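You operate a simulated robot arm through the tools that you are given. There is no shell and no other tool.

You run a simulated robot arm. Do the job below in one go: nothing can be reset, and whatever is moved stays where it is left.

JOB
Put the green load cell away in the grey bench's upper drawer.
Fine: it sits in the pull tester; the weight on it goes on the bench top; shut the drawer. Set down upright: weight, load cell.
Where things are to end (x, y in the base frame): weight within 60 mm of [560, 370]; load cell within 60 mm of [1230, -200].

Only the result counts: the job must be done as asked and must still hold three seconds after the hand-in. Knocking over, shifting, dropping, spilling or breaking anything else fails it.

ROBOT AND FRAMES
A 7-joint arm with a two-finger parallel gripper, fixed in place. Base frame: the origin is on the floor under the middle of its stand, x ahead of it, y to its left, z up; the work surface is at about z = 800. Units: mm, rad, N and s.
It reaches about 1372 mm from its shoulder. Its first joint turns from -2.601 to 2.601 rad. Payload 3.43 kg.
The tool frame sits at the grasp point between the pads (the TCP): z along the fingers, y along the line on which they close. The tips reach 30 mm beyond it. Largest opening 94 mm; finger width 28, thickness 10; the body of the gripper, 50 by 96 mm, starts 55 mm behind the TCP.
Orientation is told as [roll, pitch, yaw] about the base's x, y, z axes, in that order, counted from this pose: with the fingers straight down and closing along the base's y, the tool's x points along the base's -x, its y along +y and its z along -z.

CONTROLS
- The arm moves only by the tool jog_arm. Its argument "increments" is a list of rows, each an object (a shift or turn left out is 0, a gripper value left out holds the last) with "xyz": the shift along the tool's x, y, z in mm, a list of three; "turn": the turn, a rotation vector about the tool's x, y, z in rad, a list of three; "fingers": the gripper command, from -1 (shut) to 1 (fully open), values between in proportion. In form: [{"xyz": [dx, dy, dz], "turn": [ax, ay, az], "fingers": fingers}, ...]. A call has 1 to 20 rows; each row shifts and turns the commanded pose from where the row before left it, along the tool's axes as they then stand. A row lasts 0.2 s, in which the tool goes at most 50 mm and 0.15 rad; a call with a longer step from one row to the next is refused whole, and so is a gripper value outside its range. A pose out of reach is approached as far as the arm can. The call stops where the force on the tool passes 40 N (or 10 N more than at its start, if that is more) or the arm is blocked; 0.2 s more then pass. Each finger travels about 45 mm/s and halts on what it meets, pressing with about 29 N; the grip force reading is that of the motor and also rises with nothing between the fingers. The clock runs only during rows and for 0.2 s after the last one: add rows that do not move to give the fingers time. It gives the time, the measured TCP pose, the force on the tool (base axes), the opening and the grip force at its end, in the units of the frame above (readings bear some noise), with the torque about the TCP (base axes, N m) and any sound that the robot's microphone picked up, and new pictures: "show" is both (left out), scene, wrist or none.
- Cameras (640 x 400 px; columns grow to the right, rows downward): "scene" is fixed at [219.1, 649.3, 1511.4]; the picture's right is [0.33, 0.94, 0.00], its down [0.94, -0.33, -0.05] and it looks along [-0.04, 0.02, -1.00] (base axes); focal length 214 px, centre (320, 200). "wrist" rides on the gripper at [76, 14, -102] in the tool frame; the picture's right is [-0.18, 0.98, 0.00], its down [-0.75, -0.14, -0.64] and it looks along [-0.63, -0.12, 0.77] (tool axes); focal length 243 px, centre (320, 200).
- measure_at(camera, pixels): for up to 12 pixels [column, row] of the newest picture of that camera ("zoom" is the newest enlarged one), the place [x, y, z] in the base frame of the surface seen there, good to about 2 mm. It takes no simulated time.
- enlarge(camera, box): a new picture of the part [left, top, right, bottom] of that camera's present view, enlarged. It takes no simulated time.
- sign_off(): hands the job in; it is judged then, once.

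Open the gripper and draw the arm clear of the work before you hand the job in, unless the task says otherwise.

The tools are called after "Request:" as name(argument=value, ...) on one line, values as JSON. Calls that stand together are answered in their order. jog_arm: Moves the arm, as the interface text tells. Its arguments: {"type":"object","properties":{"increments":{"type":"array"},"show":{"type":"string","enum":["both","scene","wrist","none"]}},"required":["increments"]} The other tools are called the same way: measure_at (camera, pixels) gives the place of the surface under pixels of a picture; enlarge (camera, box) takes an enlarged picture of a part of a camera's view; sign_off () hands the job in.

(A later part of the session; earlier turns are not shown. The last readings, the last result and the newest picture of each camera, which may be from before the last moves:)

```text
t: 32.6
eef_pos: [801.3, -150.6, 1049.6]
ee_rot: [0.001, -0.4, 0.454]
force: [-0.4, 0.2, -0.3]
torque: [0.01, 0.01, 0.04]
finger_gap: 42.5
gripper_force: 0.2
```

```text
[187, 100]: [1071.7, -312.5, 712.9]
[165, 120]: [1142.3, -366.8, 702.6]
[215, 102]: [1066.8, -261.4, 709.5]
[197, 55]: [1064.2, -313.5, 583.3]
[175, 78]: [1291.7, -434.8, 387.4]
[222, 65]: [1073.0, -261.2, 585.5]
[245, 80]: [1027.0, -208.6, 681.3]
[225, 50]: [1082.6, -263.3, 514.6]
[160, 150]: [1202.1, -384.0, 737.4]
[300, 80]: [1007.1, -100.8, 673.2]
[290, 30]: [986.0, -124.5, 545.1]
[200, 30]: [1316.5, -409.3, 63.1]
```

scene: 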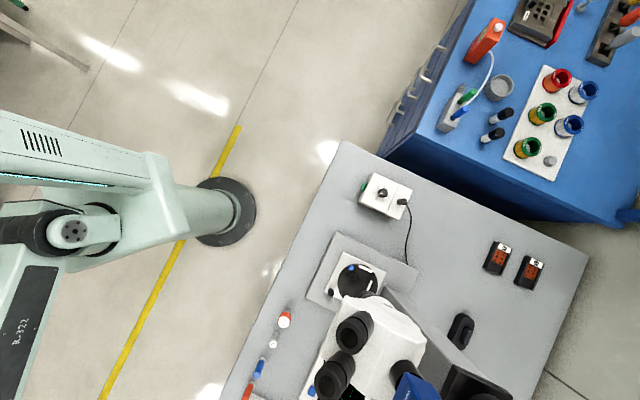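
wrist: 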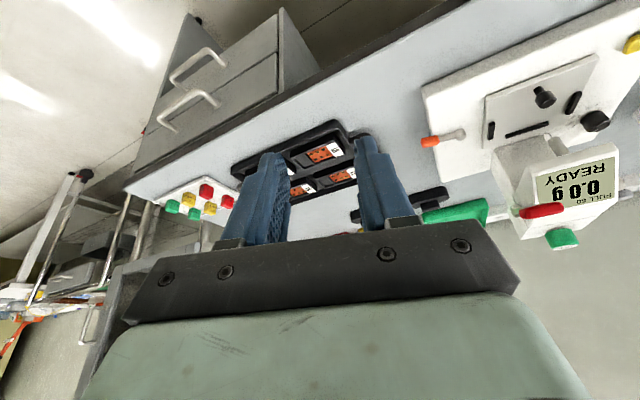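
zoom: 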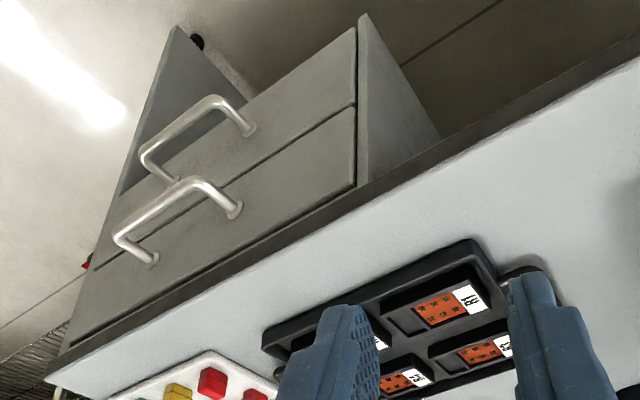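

Upper drawer handle: bar at n≈537 (≈41 mm in front of the face), z≈708, spanning roughly (1067, −261)…(1142, −367). Before moving over there I'll check the furniture at the left edge of the view for clearance.

Request:
measure_at(camera="wrist", pixels=[[90, 325], [115, 330], [70, 185], [60, 270], [30, 310], [100, 270], [130, 215], [20, 290], [60, 380], [15, 180]])

Request:
measure_at(camera="zoom", pixels=[[175, 190], [200, 183], [130, 235], [115, 240], [225, 200], [235, 212], [155, 258], [160, 200], [345, 170], [85, 320], [340, 115], [110, 250]])

```text
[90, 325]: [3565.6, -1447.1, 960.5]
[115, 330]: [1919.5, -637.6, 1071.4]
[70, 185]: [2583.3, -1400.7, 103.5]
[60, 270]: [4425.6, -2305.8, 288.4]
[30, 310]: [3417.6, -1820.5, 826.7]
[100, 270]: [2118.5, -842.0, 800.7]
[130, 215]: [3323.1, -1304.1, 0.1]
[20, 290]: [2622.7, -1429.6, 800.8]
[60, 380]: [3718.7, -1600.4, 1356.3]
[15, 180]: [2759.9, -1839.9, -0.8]
```

```text
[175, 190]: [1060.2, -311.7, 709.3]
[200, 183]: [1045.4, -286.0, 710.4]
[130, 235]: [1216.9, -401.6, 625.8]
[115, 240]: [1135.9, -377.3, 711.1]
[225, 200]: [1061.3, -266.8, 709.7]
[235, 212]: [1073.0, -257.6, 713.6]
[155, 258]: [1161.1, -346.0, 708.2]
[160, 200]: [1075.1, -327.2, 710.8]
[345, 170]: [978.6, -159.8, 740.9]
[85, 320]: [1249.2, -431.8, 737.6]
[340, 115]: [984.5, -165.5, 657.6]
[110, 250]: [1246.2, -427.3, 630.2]
```

The other furniture is far off. Bar centre works out to ≈(1088, −333, 707), face at n≈578. I move out in front of the drawers to (930, −470, 1000).

Request:
jog_arm(increments=[{"xyz": [4.6, -38.2, 4]}, {"xyz": [4.6, -38.2, 4]}, {"xyz": [4.6, -38.2, 4]}, {"xyz": [4.6, -38.2, 4]}, {"xyz": [4.6, -38.2, 4]}, {"xyz": [4.6, -38.2, 4]}, {"xyz": [4.6, -38.2, 4]}, {"xyz": [4.6, -38.2, 4]}, {"xyz": [4.6, -38.2, 4]}, {"xyz": [0, 0, 0]}])

```text
t: 34.8
eef_pos: [931.6, -470.8, 998.9]
ee_rot: [0.002, -0.399, 0.454]
force: [-0.7, -0.3, -0.6]
torque: [0.04, -0.01, 0.0]
finger_gap: 42.4
gripper_force: 0.0
```

scene: 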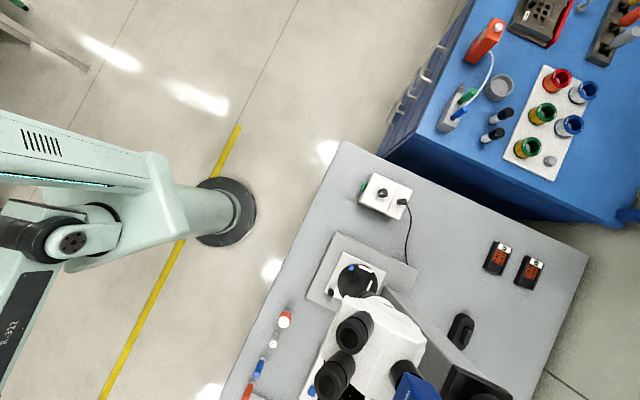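
wrist: 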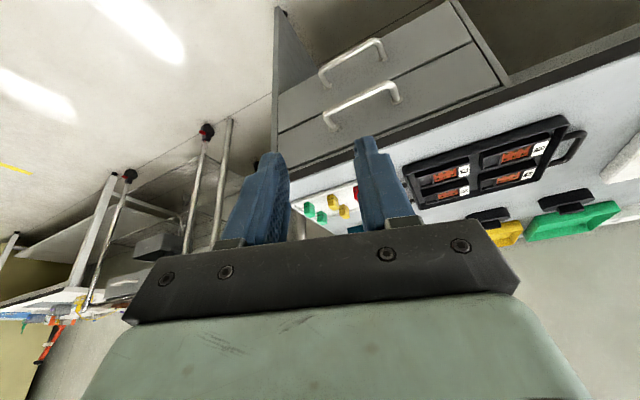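

Both drawers are clearly seen (upper handle at (362, 105)). I reorient the hand: undo the pitch, yaw so the fingers close along the drawer's travel direction, then tilt the fingers 0.4 rad toward the drawer face.

Request:
jog_arm(increments=[{"turn": [0, 0.133, 0]}, {"turn": [0, 0.133, 0]}, {"turn": [0, 0.134, 0]}, {"turn": [0, 0, 0.1377]}, {"turn": [0, 0, 0.1377]}, {"turn": [0, 0, 0.1377]}, {"turn": [0, 0, 0.1377]}, {"turn": [0, 0, 0.1377]}, {"turn": [0, 0, 0.1377]}, {"turn": [0, 0, 0.1377]}, {"turn": [0, 0, 0.1377]}, {"turn": [0, 0, 0.1377]}, {"turn": [-0.133, 0, 0]}, {"turn": [-0.133, 0, 0]}, {"turn": [-0.134, 0, 0]}, {"xyz": [0, 0, 0]}])

```text
t: 38.2
eef_pos: [930.8, -469.8, 999.7]
ee_rot: [0.403, 0.002, -0.786]
force: [-0.1, 0.1, 0.4]
torque: [-0.05, 0.02, 0.02]
finger_gap: 42.1
gripper_force: 0.0
```

scene: 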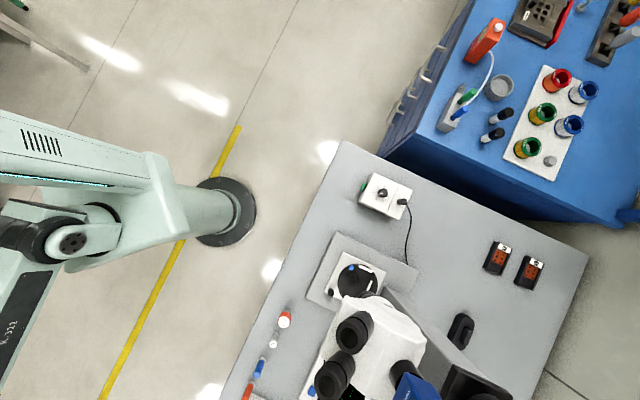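
wrist: 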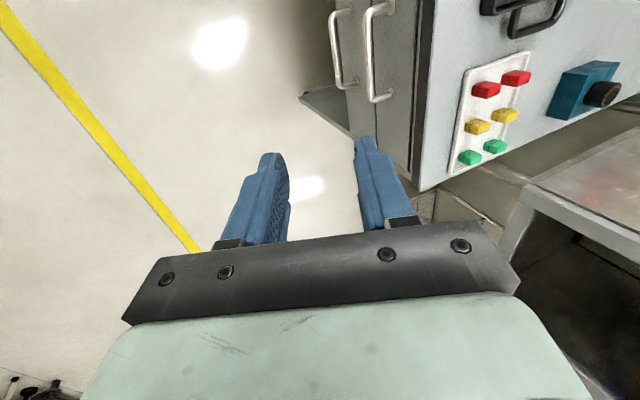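

The hand is oriented as planned and the upper handle is the nearer bar at (375, 50). I move to a pre-grasp point ~90 mm back from the bar along the finger axis, narrowing the fingers to ~28 mm.

Request:
jog_arm(increments=[{"xyz": [-2.1, 11, 35.5]}, {"xyz": [-2.1, 11, 35.5], "fingers": -0.4}, {"xyz": [-2.1, 11, 35.5]}, {"xyz": [-2.1, 11, 35.5]}, {"xyz": [-2.1, 11, 35.5]}, {"xyz": [-2.1, 11, 35.5]}, {"xyz": [-2.1, 11, 35.5]}, {"xyz": [0, 0, 0]}])

Request:
enlarge(camera="wrist", box=[220, 20, 460, 220])

```text
t: 40.0
eef_pos: [1060.6, -362.1, 799.1]
ee_rot: [0.4, 0.003, -0.786]
force: [0.4, 0.6, 0.2]
torque: [0.03, -0.02, -0.02]
finger_gap: 28.4
gripper_force: 0.0
```

scene: 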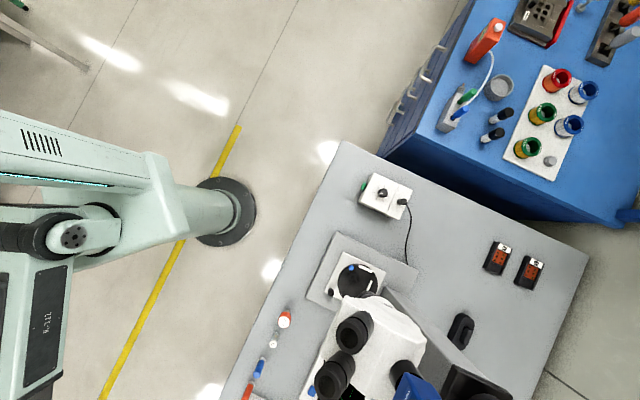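
wrist: 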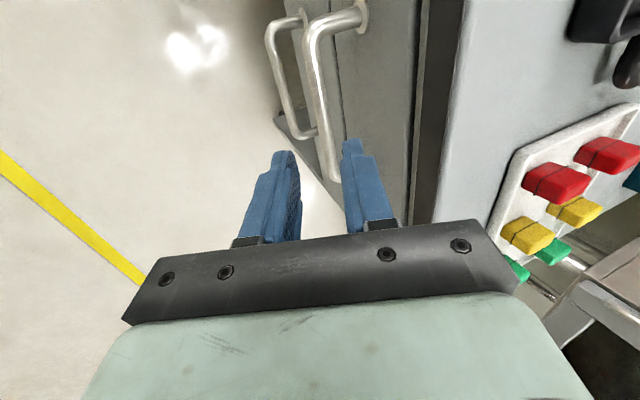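

```text
2.00 times, centred on (340, 120) of wrist
```

zoom: 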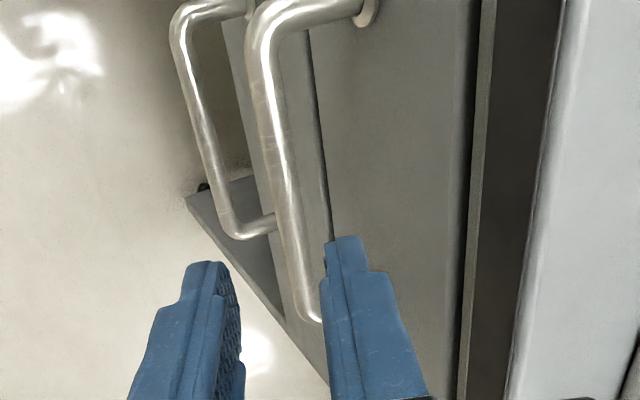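

The bar runs between the two fingers in view. I'll measure points along both sides of the bar to place the grasp exactly.

Request:
measure_at(camera="zoom", pixels=[[262, 60], [262, 130], [275, 130], [283, 130], [288, 200], [280, 200], [296, 200], [300, 270], [310, 310], [300, 15], [365, 10], [400, 150]])

Request:
measure_at(camera="zoom", pixels=[[350, 250], [205, 270], [335, 245], [225, 268], [480, 100], [550, 100], [440, 250], [320, 150]])

```text
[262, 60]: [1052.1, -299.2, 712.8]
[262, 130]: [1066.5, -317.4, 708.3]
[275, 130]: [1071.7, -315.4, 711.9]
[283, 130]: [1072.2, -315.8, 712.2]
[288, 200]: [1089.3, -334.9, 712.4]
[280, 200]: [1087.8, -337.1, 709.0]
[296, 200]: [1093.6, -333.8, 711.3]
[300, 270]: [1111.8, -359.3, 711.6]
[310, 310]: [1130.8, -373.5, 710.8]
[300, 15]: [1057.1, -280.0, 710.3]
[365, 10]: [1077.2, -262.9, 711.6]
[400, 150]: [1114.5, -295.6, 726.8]
```

```text
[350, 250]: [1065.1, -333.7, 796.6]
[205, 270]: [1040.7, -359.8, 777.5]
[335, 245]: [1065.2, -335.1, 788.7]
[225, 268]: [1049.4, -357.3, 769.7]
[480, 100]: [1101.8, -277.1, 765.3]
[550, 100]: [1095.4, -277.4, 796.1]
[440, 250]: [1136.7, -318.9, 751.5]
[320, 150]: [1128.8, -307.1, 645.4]
```

Bar centre at n≈534, z≈707, d≈1006; nearly straight ahead along the finger axis. I advance 88 mm to straddle it, then close.

Request:
jog_arm(increments=[{"xyz": [0, 0.3, 22]}, {"xyz": [0, 0.3, 22]}, {"xyz": [0, 0.3, 22]}, {"xyz": [0, 0.2, 22]}, {"xyz": [0, 0, 0]}], show="wrist")

Request:
enlarge(camera="wrist", box=[220, 20, 460, 220])

```text
t: 41.2
eef_pos: [1083.6, -336.3, 719.9]
ee_rot: [0.399, 0.002, -0.786]
force: [-0.5, 0.0, -0.3]
torque: [0.02, 0.0, -0.01]
finger_gap: 28.1
gripper_force: 0.1
```

wrist: 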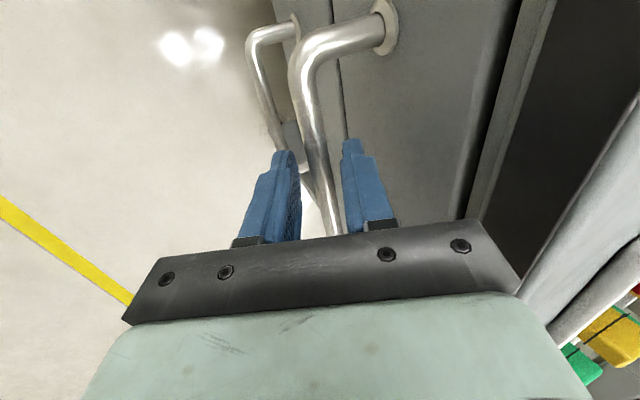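

```text
2.00 times, centred on (340, 120) of wrist
```

zoom: 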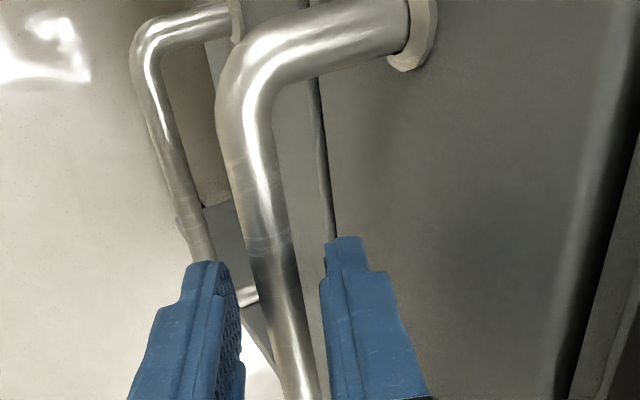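

The bar is between the fingers with clearance both sides. I close on it.

Request:
jog_arm(increments=[{"fingers": -1}, {"fingers": -1}, {"fingers": -1}, {"fingers": -1}], show="wrist")

```text
t: 42.2
eef_pos: [1084.7, -335.4, 719.4]
ee_rot: [0.399, 0.003, -0.786]
force: [4.4, 1.4, 1.2]
torque: [0.03, -0.15, 0.07]
finger_gap: 12.9
gripper_force: 45.7
```

wrist: 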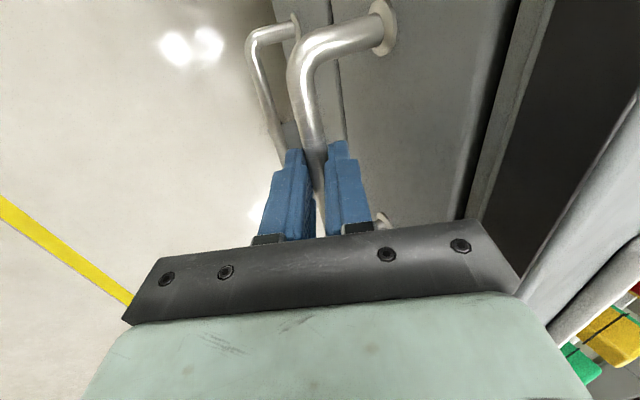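

Firm grip on the 13 mm bar. I start pulling straight out (−n) in small steps and watch the force.

Request:
jog_arm(increments=[{"xyz": [0, -4.6, -1.95]}, {"xyz": [0, -4.6, -1.95]}, {"xyz": [0, -9.2, -3.9]}, {"xyz": [0, -9.2, -3.9]}, {"xyz": [0, 0, 0]}], show="wrist")

```text
t: 43.4
eef_pos: [1062.9, -358.7, 720.7]
ee_rot: [0.4, 0.001, -0.785]
force: [0.5, -1.0, 4.5]
torque: [-0.06, -0.13, 0.04]
finger_gap: 12.6
gripper_force: 45.1
```

wrist: 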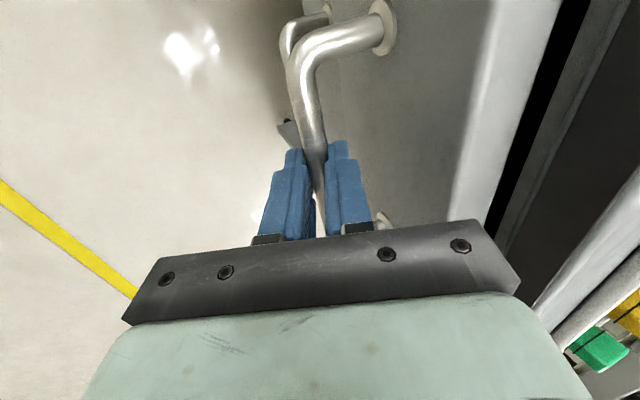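

The drawer slides out easily. I continue pulling about 200 mm more at a gentle pace.

Request:
jog_arm(increments=[{"xyz": [0, -13.8, -5.8]}, {"xyz": [0, -13.8, -5.8]}, {"xyz": [0, -13.8, -5.8]}, {"xyz": [0, -13.8, -5.8]}, {"xyz": [0, -13.8, -5.8]}, {"xyz": [0, -13.8, -5.8]}, {"xyz": [0, -13.8, -5.8]}, {"xyz": [0, -13.8, -5.8]}, {"xyz": [0, -13.8, -5.8]}, {"xyz": [0, -13.8, -5.8]}, {"xyz": [0, -13.8, -5.8]}, {"xyz": [0, -13.8, -5.8]}, {"xyz": [0, -13.8, -5.8]}, {"xyz": [0, 0, 0]}])

```text
t: 46.4
eef_pos: [926.3, -495.0, 719.7]
ee_rot: [0.399, 0.0, -0.786]
force: [7.8, -8.5, 17.3]
torque: [-0.03, -0.14, 0.04]
finger_gap: 12.8
gripper_force: 44.8
```

scene: 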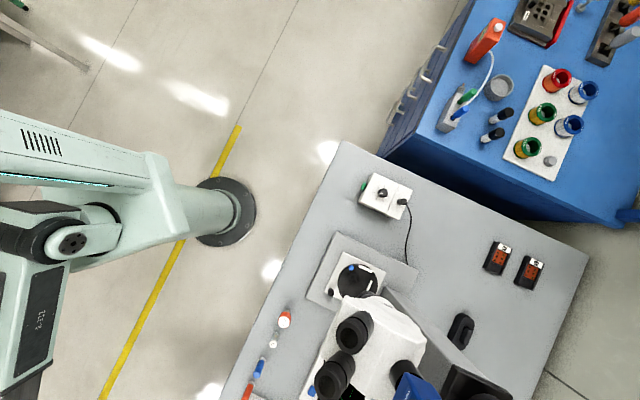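
wrist: 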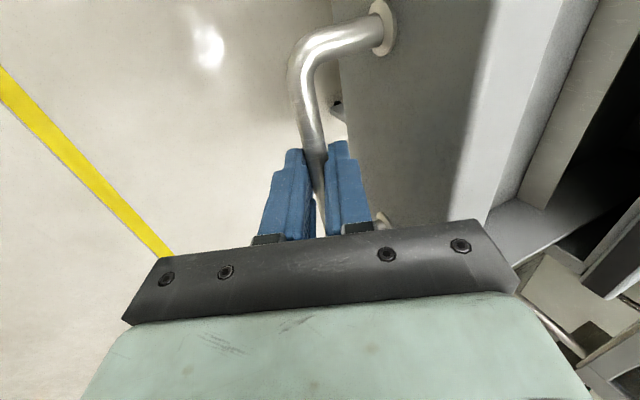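

The drawer is out ≈224 mm. I release the bar (opening to ~28 mm) and back out along the finger axis.

Request:
jog_arm(increments=[{"fingers": -0.6}, {"fingers": -0.4}, {"fingers": -0.4}, {"xyz": [0, 0, 0]}, {"xyz": [0, 0, -20]}, {"xyz": [0, 0, -30]}, {"xyz": [0, 0, -40]}, {"xyz": [0, 0, -40]}, {"xyz": [0, 0, -40]}, {"xyz": [0, 0, -40]}, {"xyz": [0, 0, -40]}, {"xyz": [0, 0, 0]}])

```text
t: 49.0
eef_pos: [859.0, -565.1, 948.2]
ee_rot: [0.4, 0.001, -0.785]
force: [0.4, 0.3, 0.6]
torque: [0.0, 0.02, -0.03]
finger_gap: 28.5
gripper_force: 0.0
```

scene: 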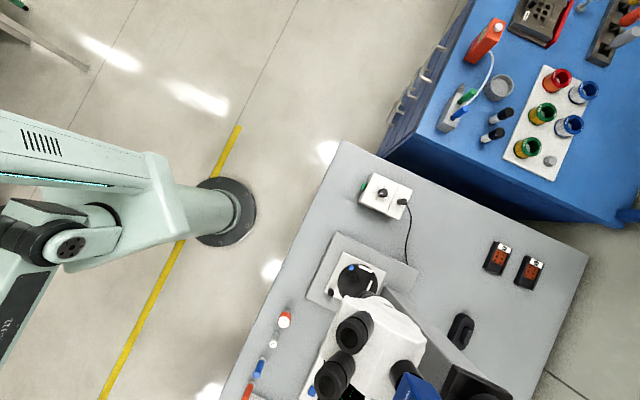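
wrist: 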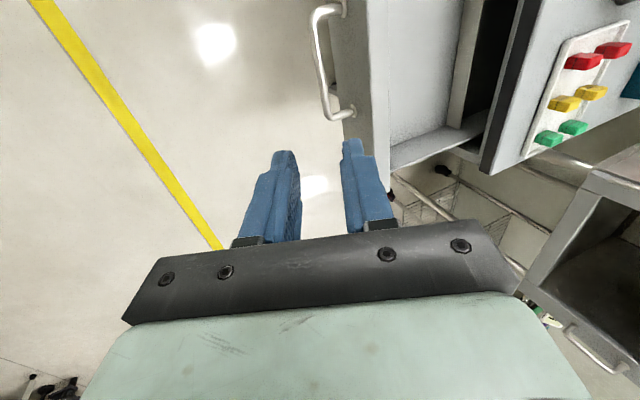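

Released cleanly; the open drawer's inside shows around (420, 80). I level the hand and move above the drawer to look in.

Request:
jog_arm(increments=[{"turn": [0.133, 0, 0]}, {"turn": [0.133, 0, 0]}, {"turn": [0.134, 0, 0]}, {"xyz": [8.5, 41.3, -8.7]}, {"xyz": [8.5, 41.3, -8.7]}, {"xyz": [8.5, 41.3, -8.7]}, {"xyz": [8.5, 41.3, -8.7]}, {"xyz": [8.5, 41.3, -8.7]}, {"xyz": [8.5, 41.3, -8.7]}, {"xyz": [0, 0, 0]}])

```text
t: 51.2
eef_pos: [996.0, -352.7, 1000.7]
ee_rot: [0.002, 0.001, -0.786]
force: [1.1, -0.2, -0.2]
torque: [-0.02, -0.01, -0.01]
finger_gap: 28.2
gripper_force: 0.0
```

scene: 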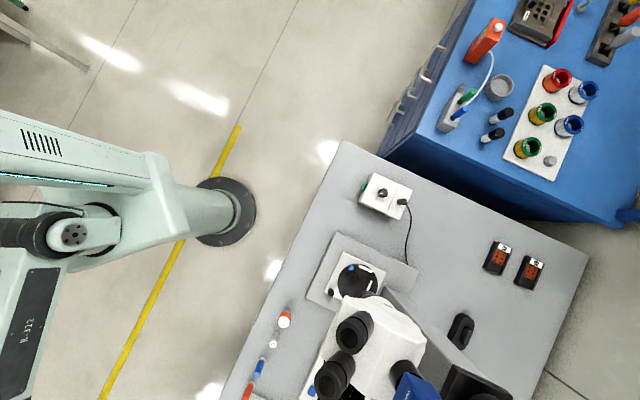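
wrist: 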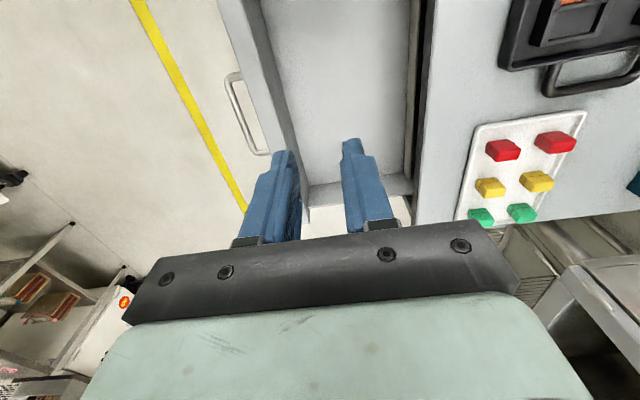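

The drawer's floor is empty in the visible part. I'll measure its floor, walls and the front panel.

Request:
measure_at(camera="wrist", pixels=[[340, 60], [320, 100], [300, 20], [370, 30], [380, 120], [270, 60], [250, 60], [310, 195], [400, 30], [412, 60], [385, 185], [240, 110]])

Request:
enlarge(camera="wrist", box=[200, 0, 460, 220])

```text
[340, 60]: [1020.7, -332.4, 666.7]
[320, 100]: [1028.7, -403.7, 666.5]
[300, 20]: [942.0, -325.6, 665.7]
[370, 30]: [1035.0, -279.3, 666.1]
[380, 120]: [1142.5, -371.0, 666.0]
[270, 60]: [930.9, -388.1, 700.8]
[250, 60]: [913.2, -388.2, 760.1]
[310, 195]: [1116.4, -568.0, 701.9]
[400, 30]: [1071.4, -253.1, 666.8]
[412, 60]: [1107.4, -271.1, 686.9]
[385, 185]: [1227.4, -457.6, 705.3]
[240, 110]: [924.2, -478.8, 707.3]
```

```text
1.82 times, centred on (330, 110) of wrist
```

zoom: 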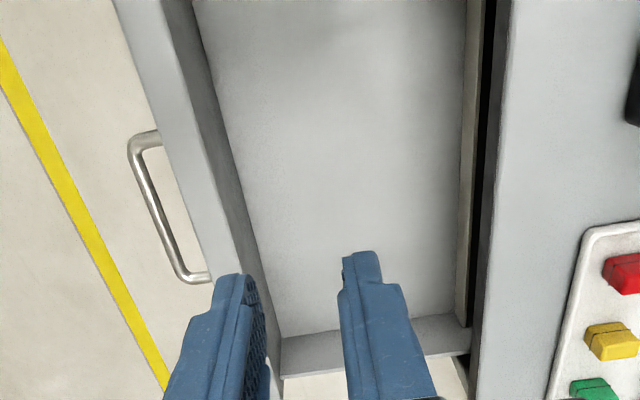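

Drawer floor is at z≈666, empty, interior n≈384–590 while open; the target spot corresponds to ≈(1071, −358) in the open drawer. Now I return to vertical yaw 0 and raise the hand before crossing to the load cell.

Request:
jog_arm(increments=[{"xyz": [0, 0, -36]}, {"xyz": [0, 0, -36]}, {"xyz": [0, 0, -36]}, {"turn": [0, 0, -0.131]}, {"turn": [0, 0, -0.131]}, {"turn": [0, 0, -0.131]}, {"turn": [0, 0, -0.131]}, {"turn": [0, 0, -0.131]}, {"turn": [0, 0, -0.131]}, {"xyz": [-5, 0, 0]}, {"xyz": [0, 0, 0]}])

```text
t: 53.6
eef_pos: [1001.8, -352.3, 1109.3]
ee_rot: [0.001, 0.001, 0.001]
force: [-0.2, 0.2, 0.2]
torque: [0.0, -0.01, -0.02]
finger_gap: 28.2
gripper_force: 0.1
```

scene: 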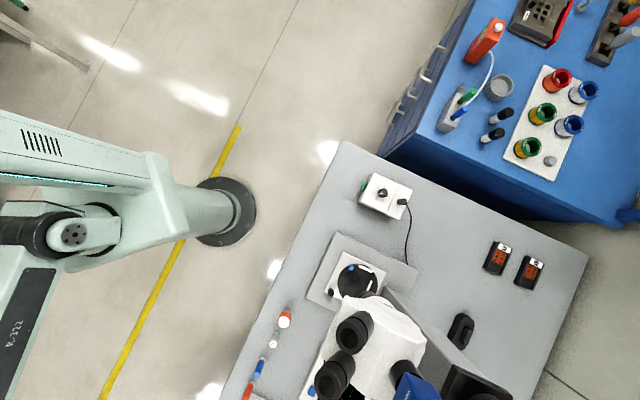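
wrist: 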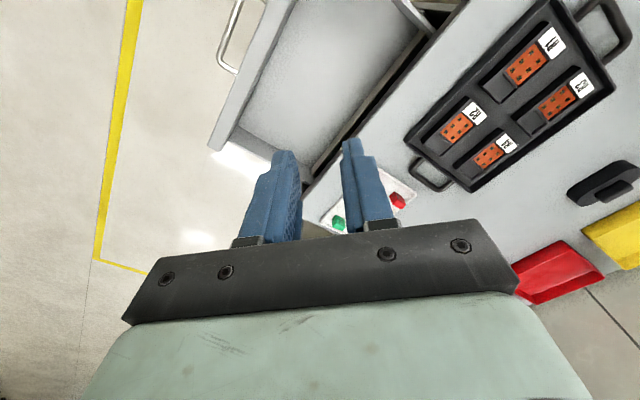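

Hand is vertical at yaw 0. I cross over to above the load cell at z≈1110, opening the fingers to ~60 mm on the way.

Request:
jog_arm(increments=[{"xyz": [2.8, 30, 0], "fingers": 0.28}, {"xyz": [2.8, 43, 0]}, {"xyz": [2.8, 43, 0]}, {"xyz": [2.8, 43, 0]}, {"xyz": [2.8, 43, 0]}, {"xyz": [2.8, 43, 0]}, {"xyz": [2.8, 43, 0]}, {"xyz": [2.8, 43, 0]}, {"xyz": [2.8, 43, 0]}, {"xyz": [2.8, 43, 0]}, {"xyz": [2.8, 43, 0]}, {"xyz": [2.8, 43, 0]}, {"xyz": [2.8, 43, 0]}, {"xyz": [2.8, 43, 0]}, {"xyz": [2.8, 43, 0]}, {"xyz": [2.8, 43, 0]}, {"xyz": [0, 0, 0]}, {"xyz": [0, 0, 0]}])

```text
t: 57.4
eef_pos: [956.4, 322.9, 1111.1]
ee_rot: [0.0, 0.002, 0.0]
force: [0.2, 0.2, -0.5]
torque: [0.02, -0.06, 0.01]
finger_gap: 60.2
gripper_force: 0.0
```

scene: 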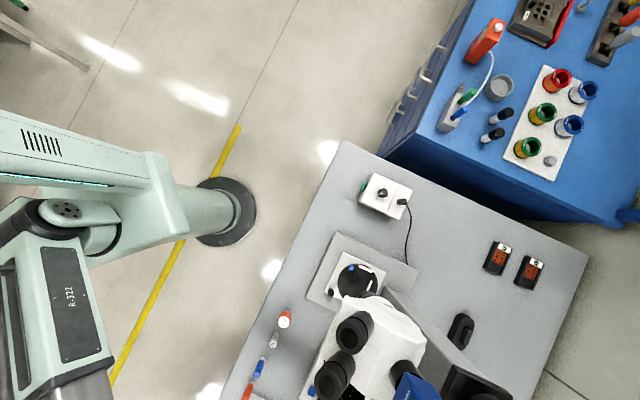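
wrist: 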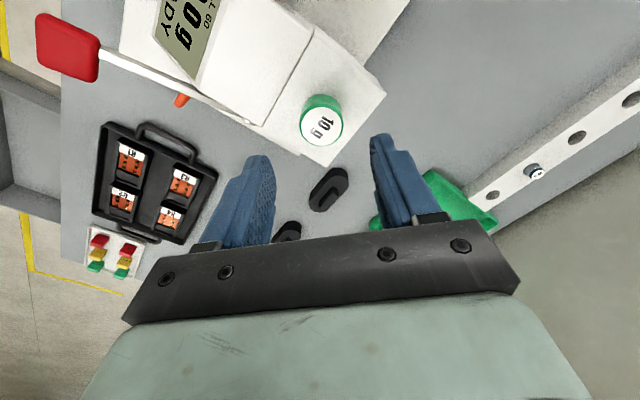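

The load cell ("10 g" top) is at (321, 120), centred between the fingers. I'll enlarge and measure it for the grasp.

Request:
enlarge(camera="wrist", box=[240, 60, 400, 180])

Request:
measure_at(camera="wrist", pixels=[[321, 122], [304, 124], [340, 120], [322, 107], [320, 142], [301, 115], [342, 108], [321, 95], [290, 110], [350, 120], [335, 158], [360, 100]])

```text
3.33 times, centred on (320, 120) of wrist
```

zoom: 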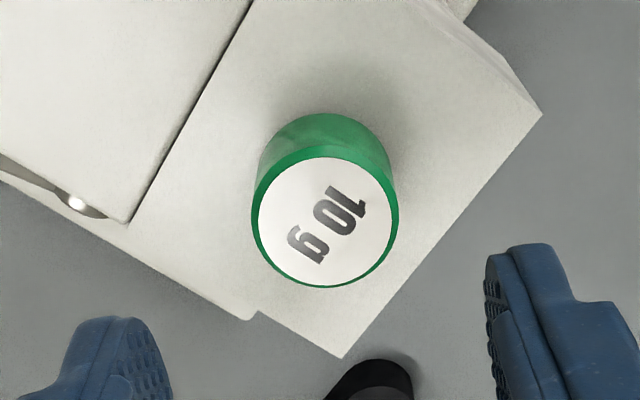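

```text
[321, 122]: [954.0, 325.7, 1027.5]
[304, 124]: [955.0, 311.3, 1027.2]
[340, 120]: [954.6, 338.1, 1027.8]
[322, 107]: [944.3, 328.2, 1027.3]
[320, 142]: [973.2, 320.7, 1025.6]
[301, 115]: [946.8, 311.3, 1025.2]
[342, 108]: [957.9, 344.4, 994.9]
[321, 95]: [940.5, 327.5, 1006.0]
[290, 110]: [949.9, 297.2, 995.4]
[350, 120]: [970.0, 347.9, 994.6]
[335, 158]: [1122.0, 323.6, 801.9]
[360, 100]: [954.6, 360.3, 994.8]
```

Cell centre ≈(957, 324), top 1027, seat 995. I descend 83 mm to TCP z≈1028 (tips ~3 mm above the seat) and then close.

Request:
jog_arm(increments=[{"xyz": [0, 1, 20]}, {"xyz": [0, 0, 20]}, {"xyz": [0, 0, 20]}, {"xyz": [0, 0, 15]}, {"xyz": [0, 0, 7.5]}, {"xyz": [0, 0, 0]}], show="wrist")

Request:
enlarge(camera="wrist", box=[220, 60, 420, 220])

```text
t: 58.8
eef_pos: [956.6, 323.9, 1026.1]
ee_rot: [-0.002, 0.002, 0.0]
force: [-0.3, -0.1, 0.0]
torque: [0.01, 0.0, -0.01]
finger_gap: 60.2
gripper_force: 0.0
```

wrist: 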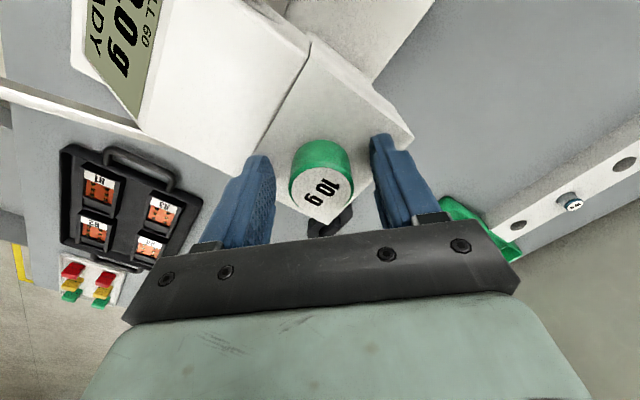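

```text
2.50 times, centred on (320, 140) of wrist
```

zoom: 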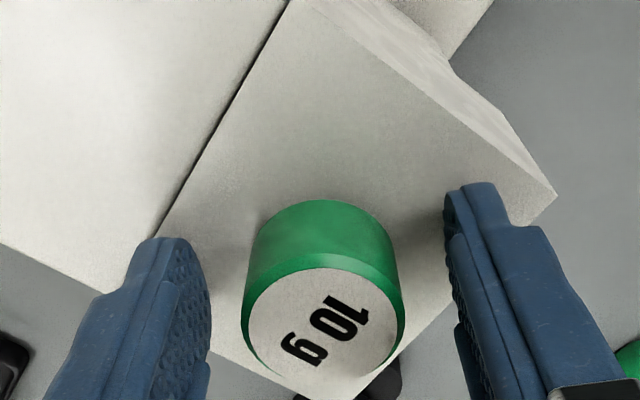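

The cell is centred between the pads. I close the gripper on it.

Request:
jog_arm(increments=[{"fingers": -1}, {"fingers": -1}, {"fingers": -1}, {"fingers": -1}, {"fingers": -1}], show="wrist")

```text
t: 60.0
eef_pos: [956.8, 322.5, 1027.8]
ee_rot: [0.0, 0.002, 0.0]
force: [0.0, 0.1, -0.5]
torque: [-0.01, 0.0, -0.05]
finger_gap: 34.9
gripper_force: 29.0
```

wrist: 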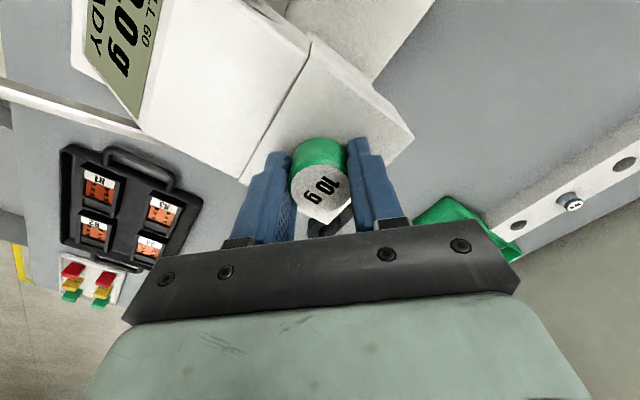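

Gripped at 34.9 mm, 29 N. I lift straight up slowly and check that the cell comes free of its seat.

Request:
jog_arm(increments=[{"xyz": [0, 0, -4]}, {"xyz": [0, 0, -6]}, {"xyz": [0, 0, -10]}, {"xyz": [0, 0, -20]}, {"xyz": [0, 0, -20]}, {"xyz": [0, 0, 0]}], show="wrist")

Request:
enlarge(camera="wrist", box=[220, 40, 420, 220])

```text
t: 61.4
eef_pos: [956.9, 324.1, 1088.7]
ee_rot: [0.001, 0.002, -0.001]
force: [-0.6, 0.3, -1.4]
torque: [0.03, 0.01, -0.03]
finger_gap: 35.0
gripper_force: 29.4
```

wrist: 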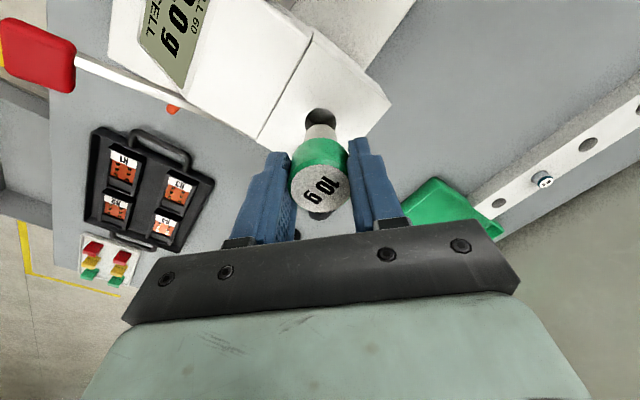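

```text
2.22 times, centred on (320, 130) of wrist
```

zoom: 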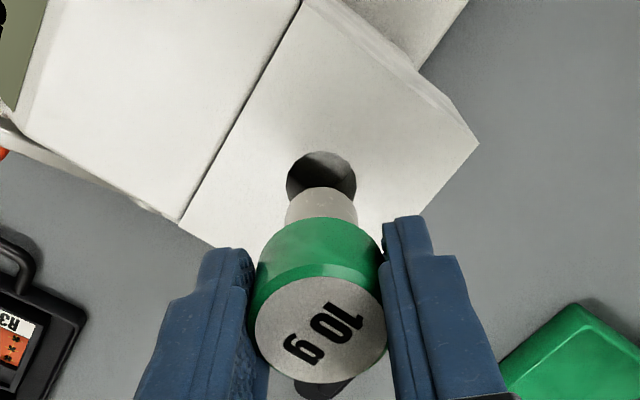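

The cell has a grey stem below its green head that sat in a hole. I need the stem's length for the placing height, so I'll measure along it.

Request:
measure_at(camera="zoom", pixels=[[320, 190], [320, 194], [320, 200], [320, 207], [320, 214], [320, 222], [320, 240], [320, 180], [320, 165], [290, 180], [352, 180], [295, 205]])

Request:
enlarge(camera="wrist", box=[280, 90, 360, 150])

```text
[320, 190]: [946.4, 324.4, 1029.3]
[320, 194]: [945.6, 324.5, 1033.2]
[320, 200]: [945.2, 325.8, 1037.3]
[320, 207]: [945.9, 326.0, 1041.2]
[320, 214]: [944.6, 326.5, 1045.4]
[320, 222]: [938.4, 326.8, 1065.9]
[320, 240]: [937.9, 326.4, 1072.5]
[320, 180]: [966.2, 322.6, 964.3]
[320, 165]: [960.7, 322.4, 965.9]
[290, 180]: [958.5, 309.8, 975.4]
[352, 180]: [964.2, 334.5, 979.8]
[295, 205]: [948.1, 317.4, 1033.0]
```

```text
6.67 times, centred on (320, 120) of wrist
```

zoom: 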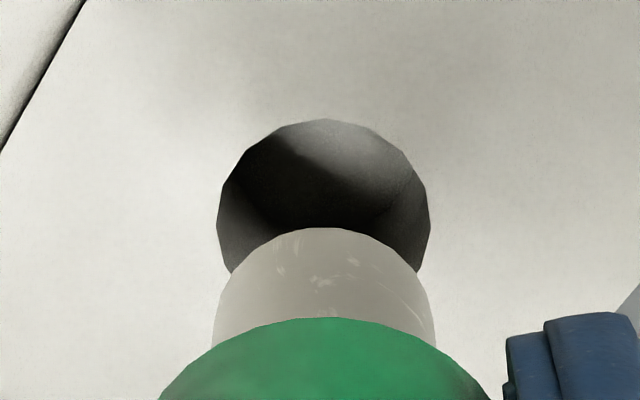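

Stem is ≈23 mm wide and ≈27 mm long, its bottom ≈60.5 mm below the TCP, so it should touch the drawer floor (666) at TCP z≈726–727. I raise a bit and carry it smoothly to above the open drawer at (1066, −363).

Request:
jog_arm(increments=[{"xyz": [0, 0, -15]}, {"xyz": [0, 0, -20]}, {"xyz": [-3, -20, 0]}, {"xyz": [-6.6, -41.7, 0]}, {"xyz": [-6.6, -41.7, 0]}, {"xyz": [-6.6, -41.7, 0]}, {"xyz": [-6.6, -41.7, 0]}, {"xyz": [-6.6, -41.7, 0]}, {"xyz": [-6.6, -41.7, 0]}, {"xyz": [-6.6, -41.7, 0]}, {"xyz": [-6.6, -41.7, 0]}, {"xyz": [-6.6, -41.7, 0]}, {"xyz": [-6.6, -41.7, 0]}, {"xyz": [-6.6, -41.7, 0]}, {"xyz": [-6.6, -41.7, 0]}, {"xyz": [-6.6, -41.7, 0]}, {"xyz": [-6.6, -41.7, 0]}, {"xyz": [-6.6, -41.7, 0]}, {"xyz": [-6.6, -41.7, 0]}, {"xyz": [0, 0, 0]}])

```text
t: 65.6
eef_pos: [1064.6, -363.8, 1121.5]
ee_rot: [-0.002, 0.001, 0.002]
force: [-0.1, 0.1, -1.7]
torque: [0.01, 0.03, 0.02]
finger_gap: 35.3
gripper_force: 29.0
```

scene: 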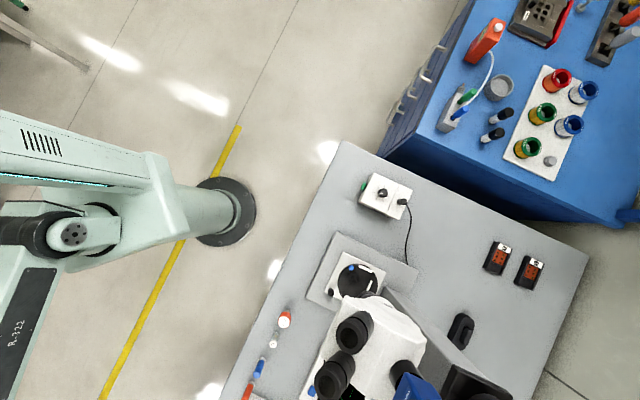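
wrist: 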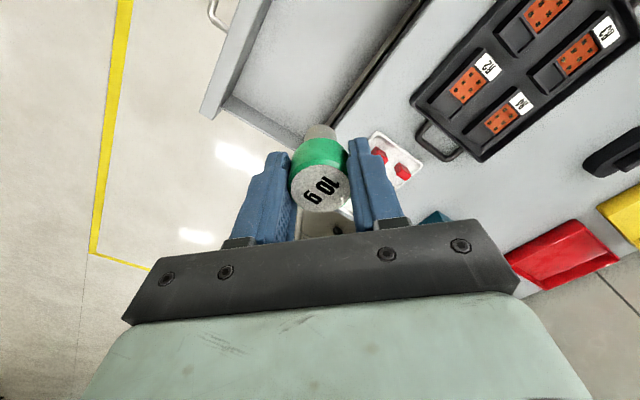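

The cell is held firmly over the drawer. I'll re-measure the drawer panel, floor and bench edge from here to confirm the spot before lowering.

Request:
measure_at(camera="wrist", pixels=[[240, 40], [212, 105], [300, 60], [320, 30], [255, 110], [270, 40], [290, 135], [370, 60], [345, 95], [400, 45], [415, 60], [300, 20]])

Request:
enlarge(camera="wrist", box=[190, 0, 430, 160])

```text
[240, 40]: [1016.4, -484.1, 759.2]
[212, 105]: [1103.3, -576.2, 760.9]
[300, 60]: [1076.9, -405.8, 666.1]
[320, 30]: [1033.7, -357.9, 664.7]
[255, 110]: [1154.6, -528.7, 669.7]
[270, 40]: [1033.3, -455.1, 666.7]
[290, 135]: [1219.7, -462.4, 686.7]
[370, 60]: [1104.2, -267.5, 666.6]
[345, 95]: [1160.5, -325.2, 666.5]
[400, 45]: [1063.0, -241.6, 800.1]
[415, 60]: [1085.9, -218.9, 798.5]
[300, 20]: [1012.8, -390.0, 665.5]
```

```text
2.50 times, centred on (310, 80) of wrist
```

zoom: 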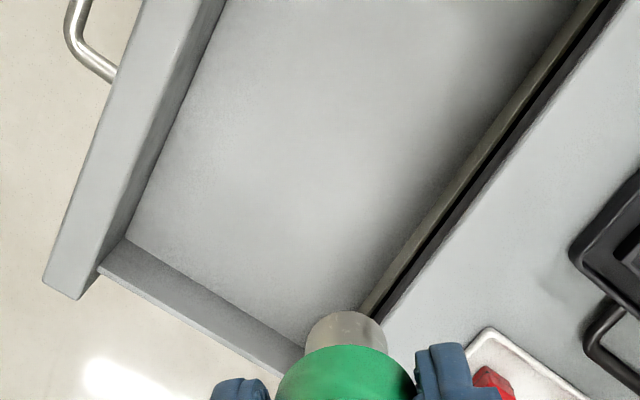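

The drawer hasn't moved: interior n≈384–592, floor 666; I'm at n≈496, right over the middle. I descend to z≈765 first.

Request:
jog_arm(increments=[{"xyz": [0, 0, 20]}, {"xyz": [0, 0, 40]}, {"xyz": [0, 0, 40]}, {"xyz": [0, 0, 40]}, {"xyz": [0, 0, 40]}, {"xyz": [0, 0, 40]}, {"xyz": [0, 0, 40]}, {"xyz": [0, 0, 40]}, {"xyz": [0, 0, 30]}, {"xyz": [0, 0, 20]}, {"xyz": [0, 0, 6]}, {"xyz": [0, 0, 0]}])

```text
t: 68.2
eef_pos: [1064.1, -364.0, 766.2]
ee_rot: [0.0, 0.001, 0.0]
force: [0.4, -0.1, -1.5]
torque: [0.0, -0.02, 0.02]
finger_gap: 34.7
gripper_force: 29.2
```

scene: 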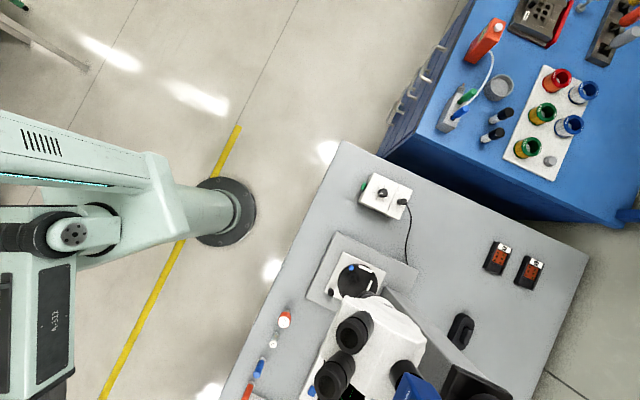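
wrist: 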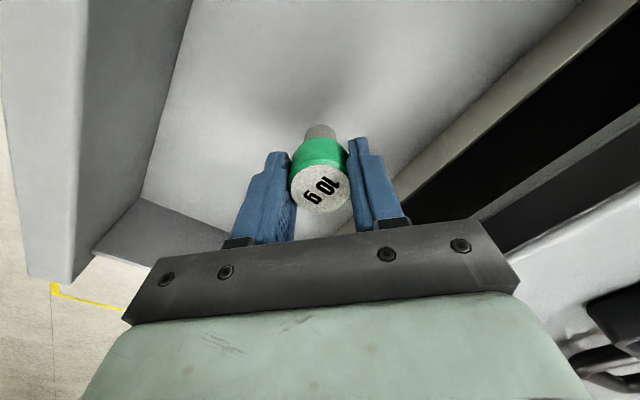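

Clear on all sides inside the drawer. I lower to z≈732, then feel for the floor in small steps.

Request:
jog_arm(increments=[{"xyz": [0, 0, 10]}, {"xyz": [0, 0, 10]}, {"xyz": [0, 0, 8]}, {"xyz": [0, 0, 5]}, {"xyz": [0, 0, 0]}], show="wrist")

Request:
jog_arm(increments=[{"xyz": [0, 0, 1]}, {"xyz": [0, 0, 1]}, {"xyz": [0, 0, 0]}], show="none")

```text
t: 69.4
eef_pos: [1064.1, -363.1, 732.1]
ee_rot: [-0.002, 0.001, 0.0]
force: [-0.5, -0.2, -1.6]
torque: [-0.01, 0.03, 0.01]
finger_gap: 34.9
gripper_force: 28.7
```

wrist: 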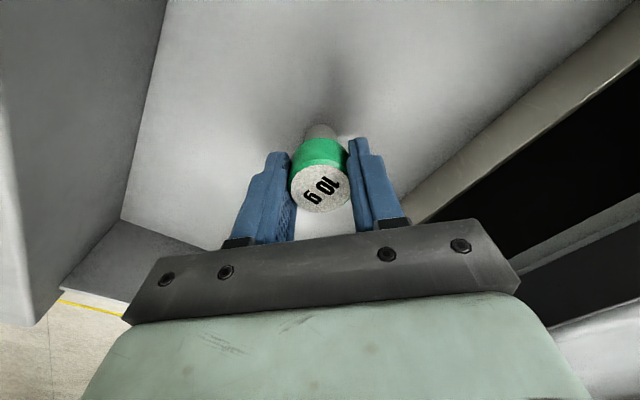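

```text
t: 70.2
eef_pos: [1065.3, -364.3, 730.3]
ee_rot: [0.001, 0.002, 0.001]
force: [0.4, 0.5, -1.1]
torque: [0.02, 0.01, 0.04]
finger_gap: 35.0
gripper_force: 29.3
```

Force is still just the cell's weight (≈−1.2 N). More 1 mm steps down.

Request:
jog_arm(increments=[{"xyz": [0, 0, 1]}, {"xyz": [0, 0, 1]}, {"xyz": [0, 0, 0]}], show="none")

Request:
jog_arm(increments=[{"xyz": [0, 0, 1]}, {"xyz": [0, 0, 0]}], show="none")

```text
t: 71.0
eef_pos: [1064.8, -364.4, 728.1]
ee_rot: [0.001, 0.002, 0.0]
force: [-0.8, 0.1, -1.2]
torque: [0.01, -0.01, 0.01]
finger_gap: 34.7
gripper_force: 29.6
```

```text
t: 71.6
eef_pos: [1064.3, -363.4, 728.1]
ee_rot: [0.0, 0.001, -0.001]
force: [-1.5, 0.1, 7.9]
torque: [-0.1, 0.12, 0.03]
finger_gap: 34.8
gripper_force: 29.0
```

Floor contact at +8 N. I ease 0.5 mm and open the fingers slowly to ~50 mm.

Request:
jog_arm(increments=[{"xyz": [0, 0, -0.5]}, {"xyz": [0, 0, 0]}, {"fingers": -0.22}, {"fingers": -0.16}, {"fingers": -0.08}, {"fingers": 0.0}, {"fingers": 0.06}, {"fingers": 0.06}, {"fingers": 0.06}], show="wrist")

Request:
enlarge(camera="wrist", box=[220, 60, 420, 220])

```text
t: 73.6
eef_pos: [1066.3, -362.9, 728.5]
ee_rot: [0.0, 0.002, 0.001]
force: [-0.1, -0.5, 0.2]
torque: [0.05, 0.02, -0.04]
finger_gap: 49.9
gripper_force: 0.0
```

wrist: 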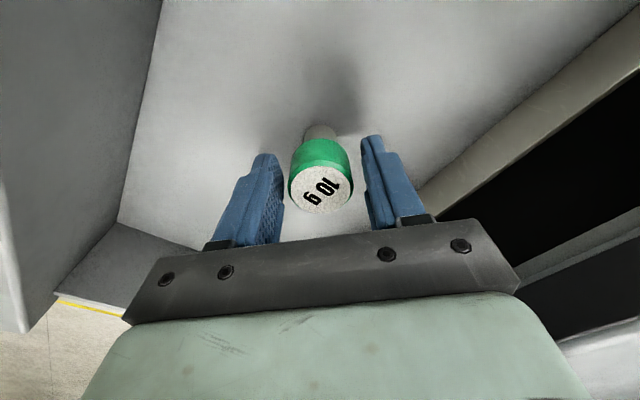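

```text
2.50 times, centred on (320, 140) of wrist
```

zoom: 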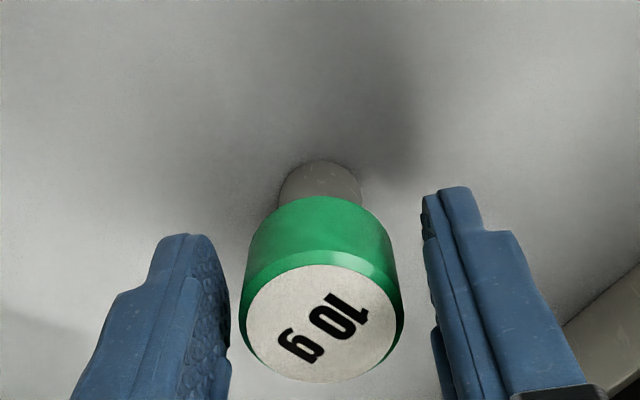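

The cell stands upright on its stem, free of the fingers. I retract straight up, slowly at first.

Request:
jog_arm(increments=[{"xyz": [0, 0, -8]}, {"xyz": [0, 0, -12]}, {"xyz": [0, 0, -20]}, {"xyz": [0, 0, -30]}, {"xyz": [0, 0, -40]}, {"xyz": [0, 0, -40]}, {"xyz": [0, 0, -40]}, {"xyz": [0, 0, -40]}, {"xyz": [0, 0, -30]}, {"xyz": [0, 0, 0]}])

Request:
enlarge(camera="wrist", box=[200, 0, 440, 200])

```text
t: 75.8
eef_pos: [1065.5, -364.2, 989.1]
ee_rot: [-0.001, 0.001, 0.001]
force: [0.1, 0.4, -0.1]
torque: [0.01, 0.02, 0.0]
finger_gap: 49.9
gripper_force: 0.1
```

scene: 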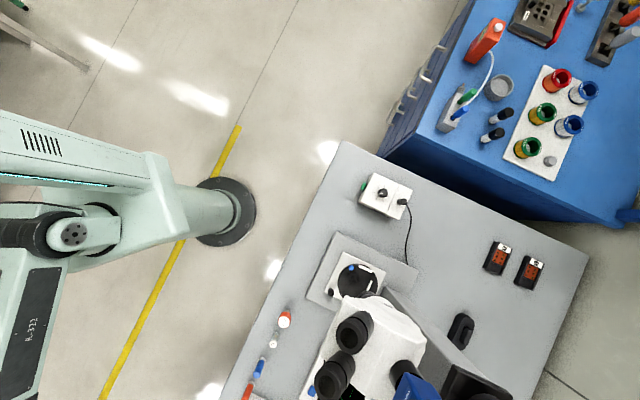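
wrist: 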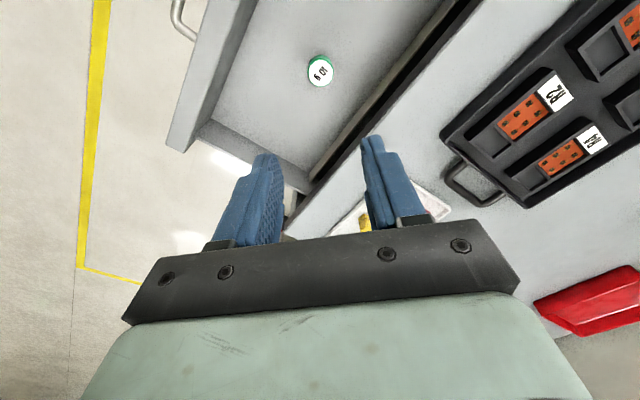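

```text
2.00 times, centred on (320, 100) of wrist
```

zoom: 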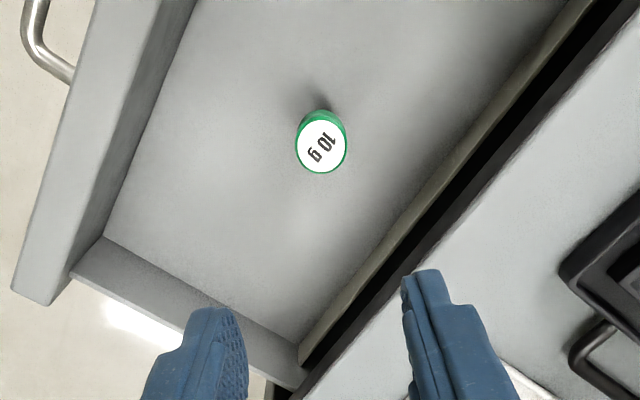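

The cell stands upright in the drawer at about (320, 70). I'll confirm its position, then move back to the handle approach point to close the drawer.

Request:
measure_at(camera="wrist", pixels=[[320, 71], [309, 71], [331, 72], [321, 84], [320, 60]])

Request:
jog_arm(increments=[{"xyz": [29.5, -28.7, 5.6]}, {"xyz": [29.5, -28.7, 5.6]}, {"xyz": [29.5, -28.7, 5.6]}, {"xyz": [29.5, -28.7, 5.6]}, {"xyz": [29.5, -28.7, 5.6]}, {"xyz": [29.5, -28.7, 5.6]}, {"xyz": [29.5, -28.7, 5.6]}, {"turn": [0, 0, 0.131], "fingers": -0.4}, {"turn": [0, 0, 0.131]}, {"turn": [0, 0, 0.131]}, {"turn": [0, 0, 0.131]}, {"turn": [0, 0, 0.131]}, {"turn": [0, 0, 0.131]}, {"turn": [-0.133, 0, 0]}, {"turn": [-0.133, 0, 0]}, {"turn": [-0.134, 0, 0]}, {"xyz": [0, 0, 0]}])

```text
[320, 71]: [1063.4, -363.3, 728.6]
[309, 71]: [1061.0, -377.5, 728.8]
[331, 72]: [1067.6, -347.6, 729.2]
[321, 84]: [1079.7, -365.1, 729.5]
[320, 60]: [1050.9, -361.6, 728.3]
```

```text
t: 79.4
eef_pos: [859.2, -565.6, 949.1]
ee_rot: [0.402, 0.002, -0.785]
force: [0.5, -0.1, -0.1]
torque: [0.0, -0.02, 0.03]
finger_gap: 28.3
gripper_force: 0.0
```

scene: 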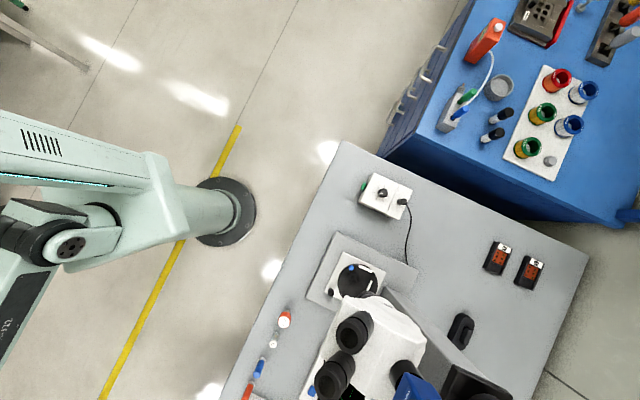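
wrist: 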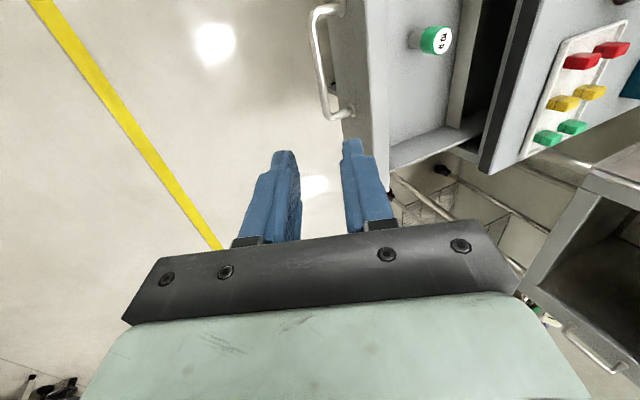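

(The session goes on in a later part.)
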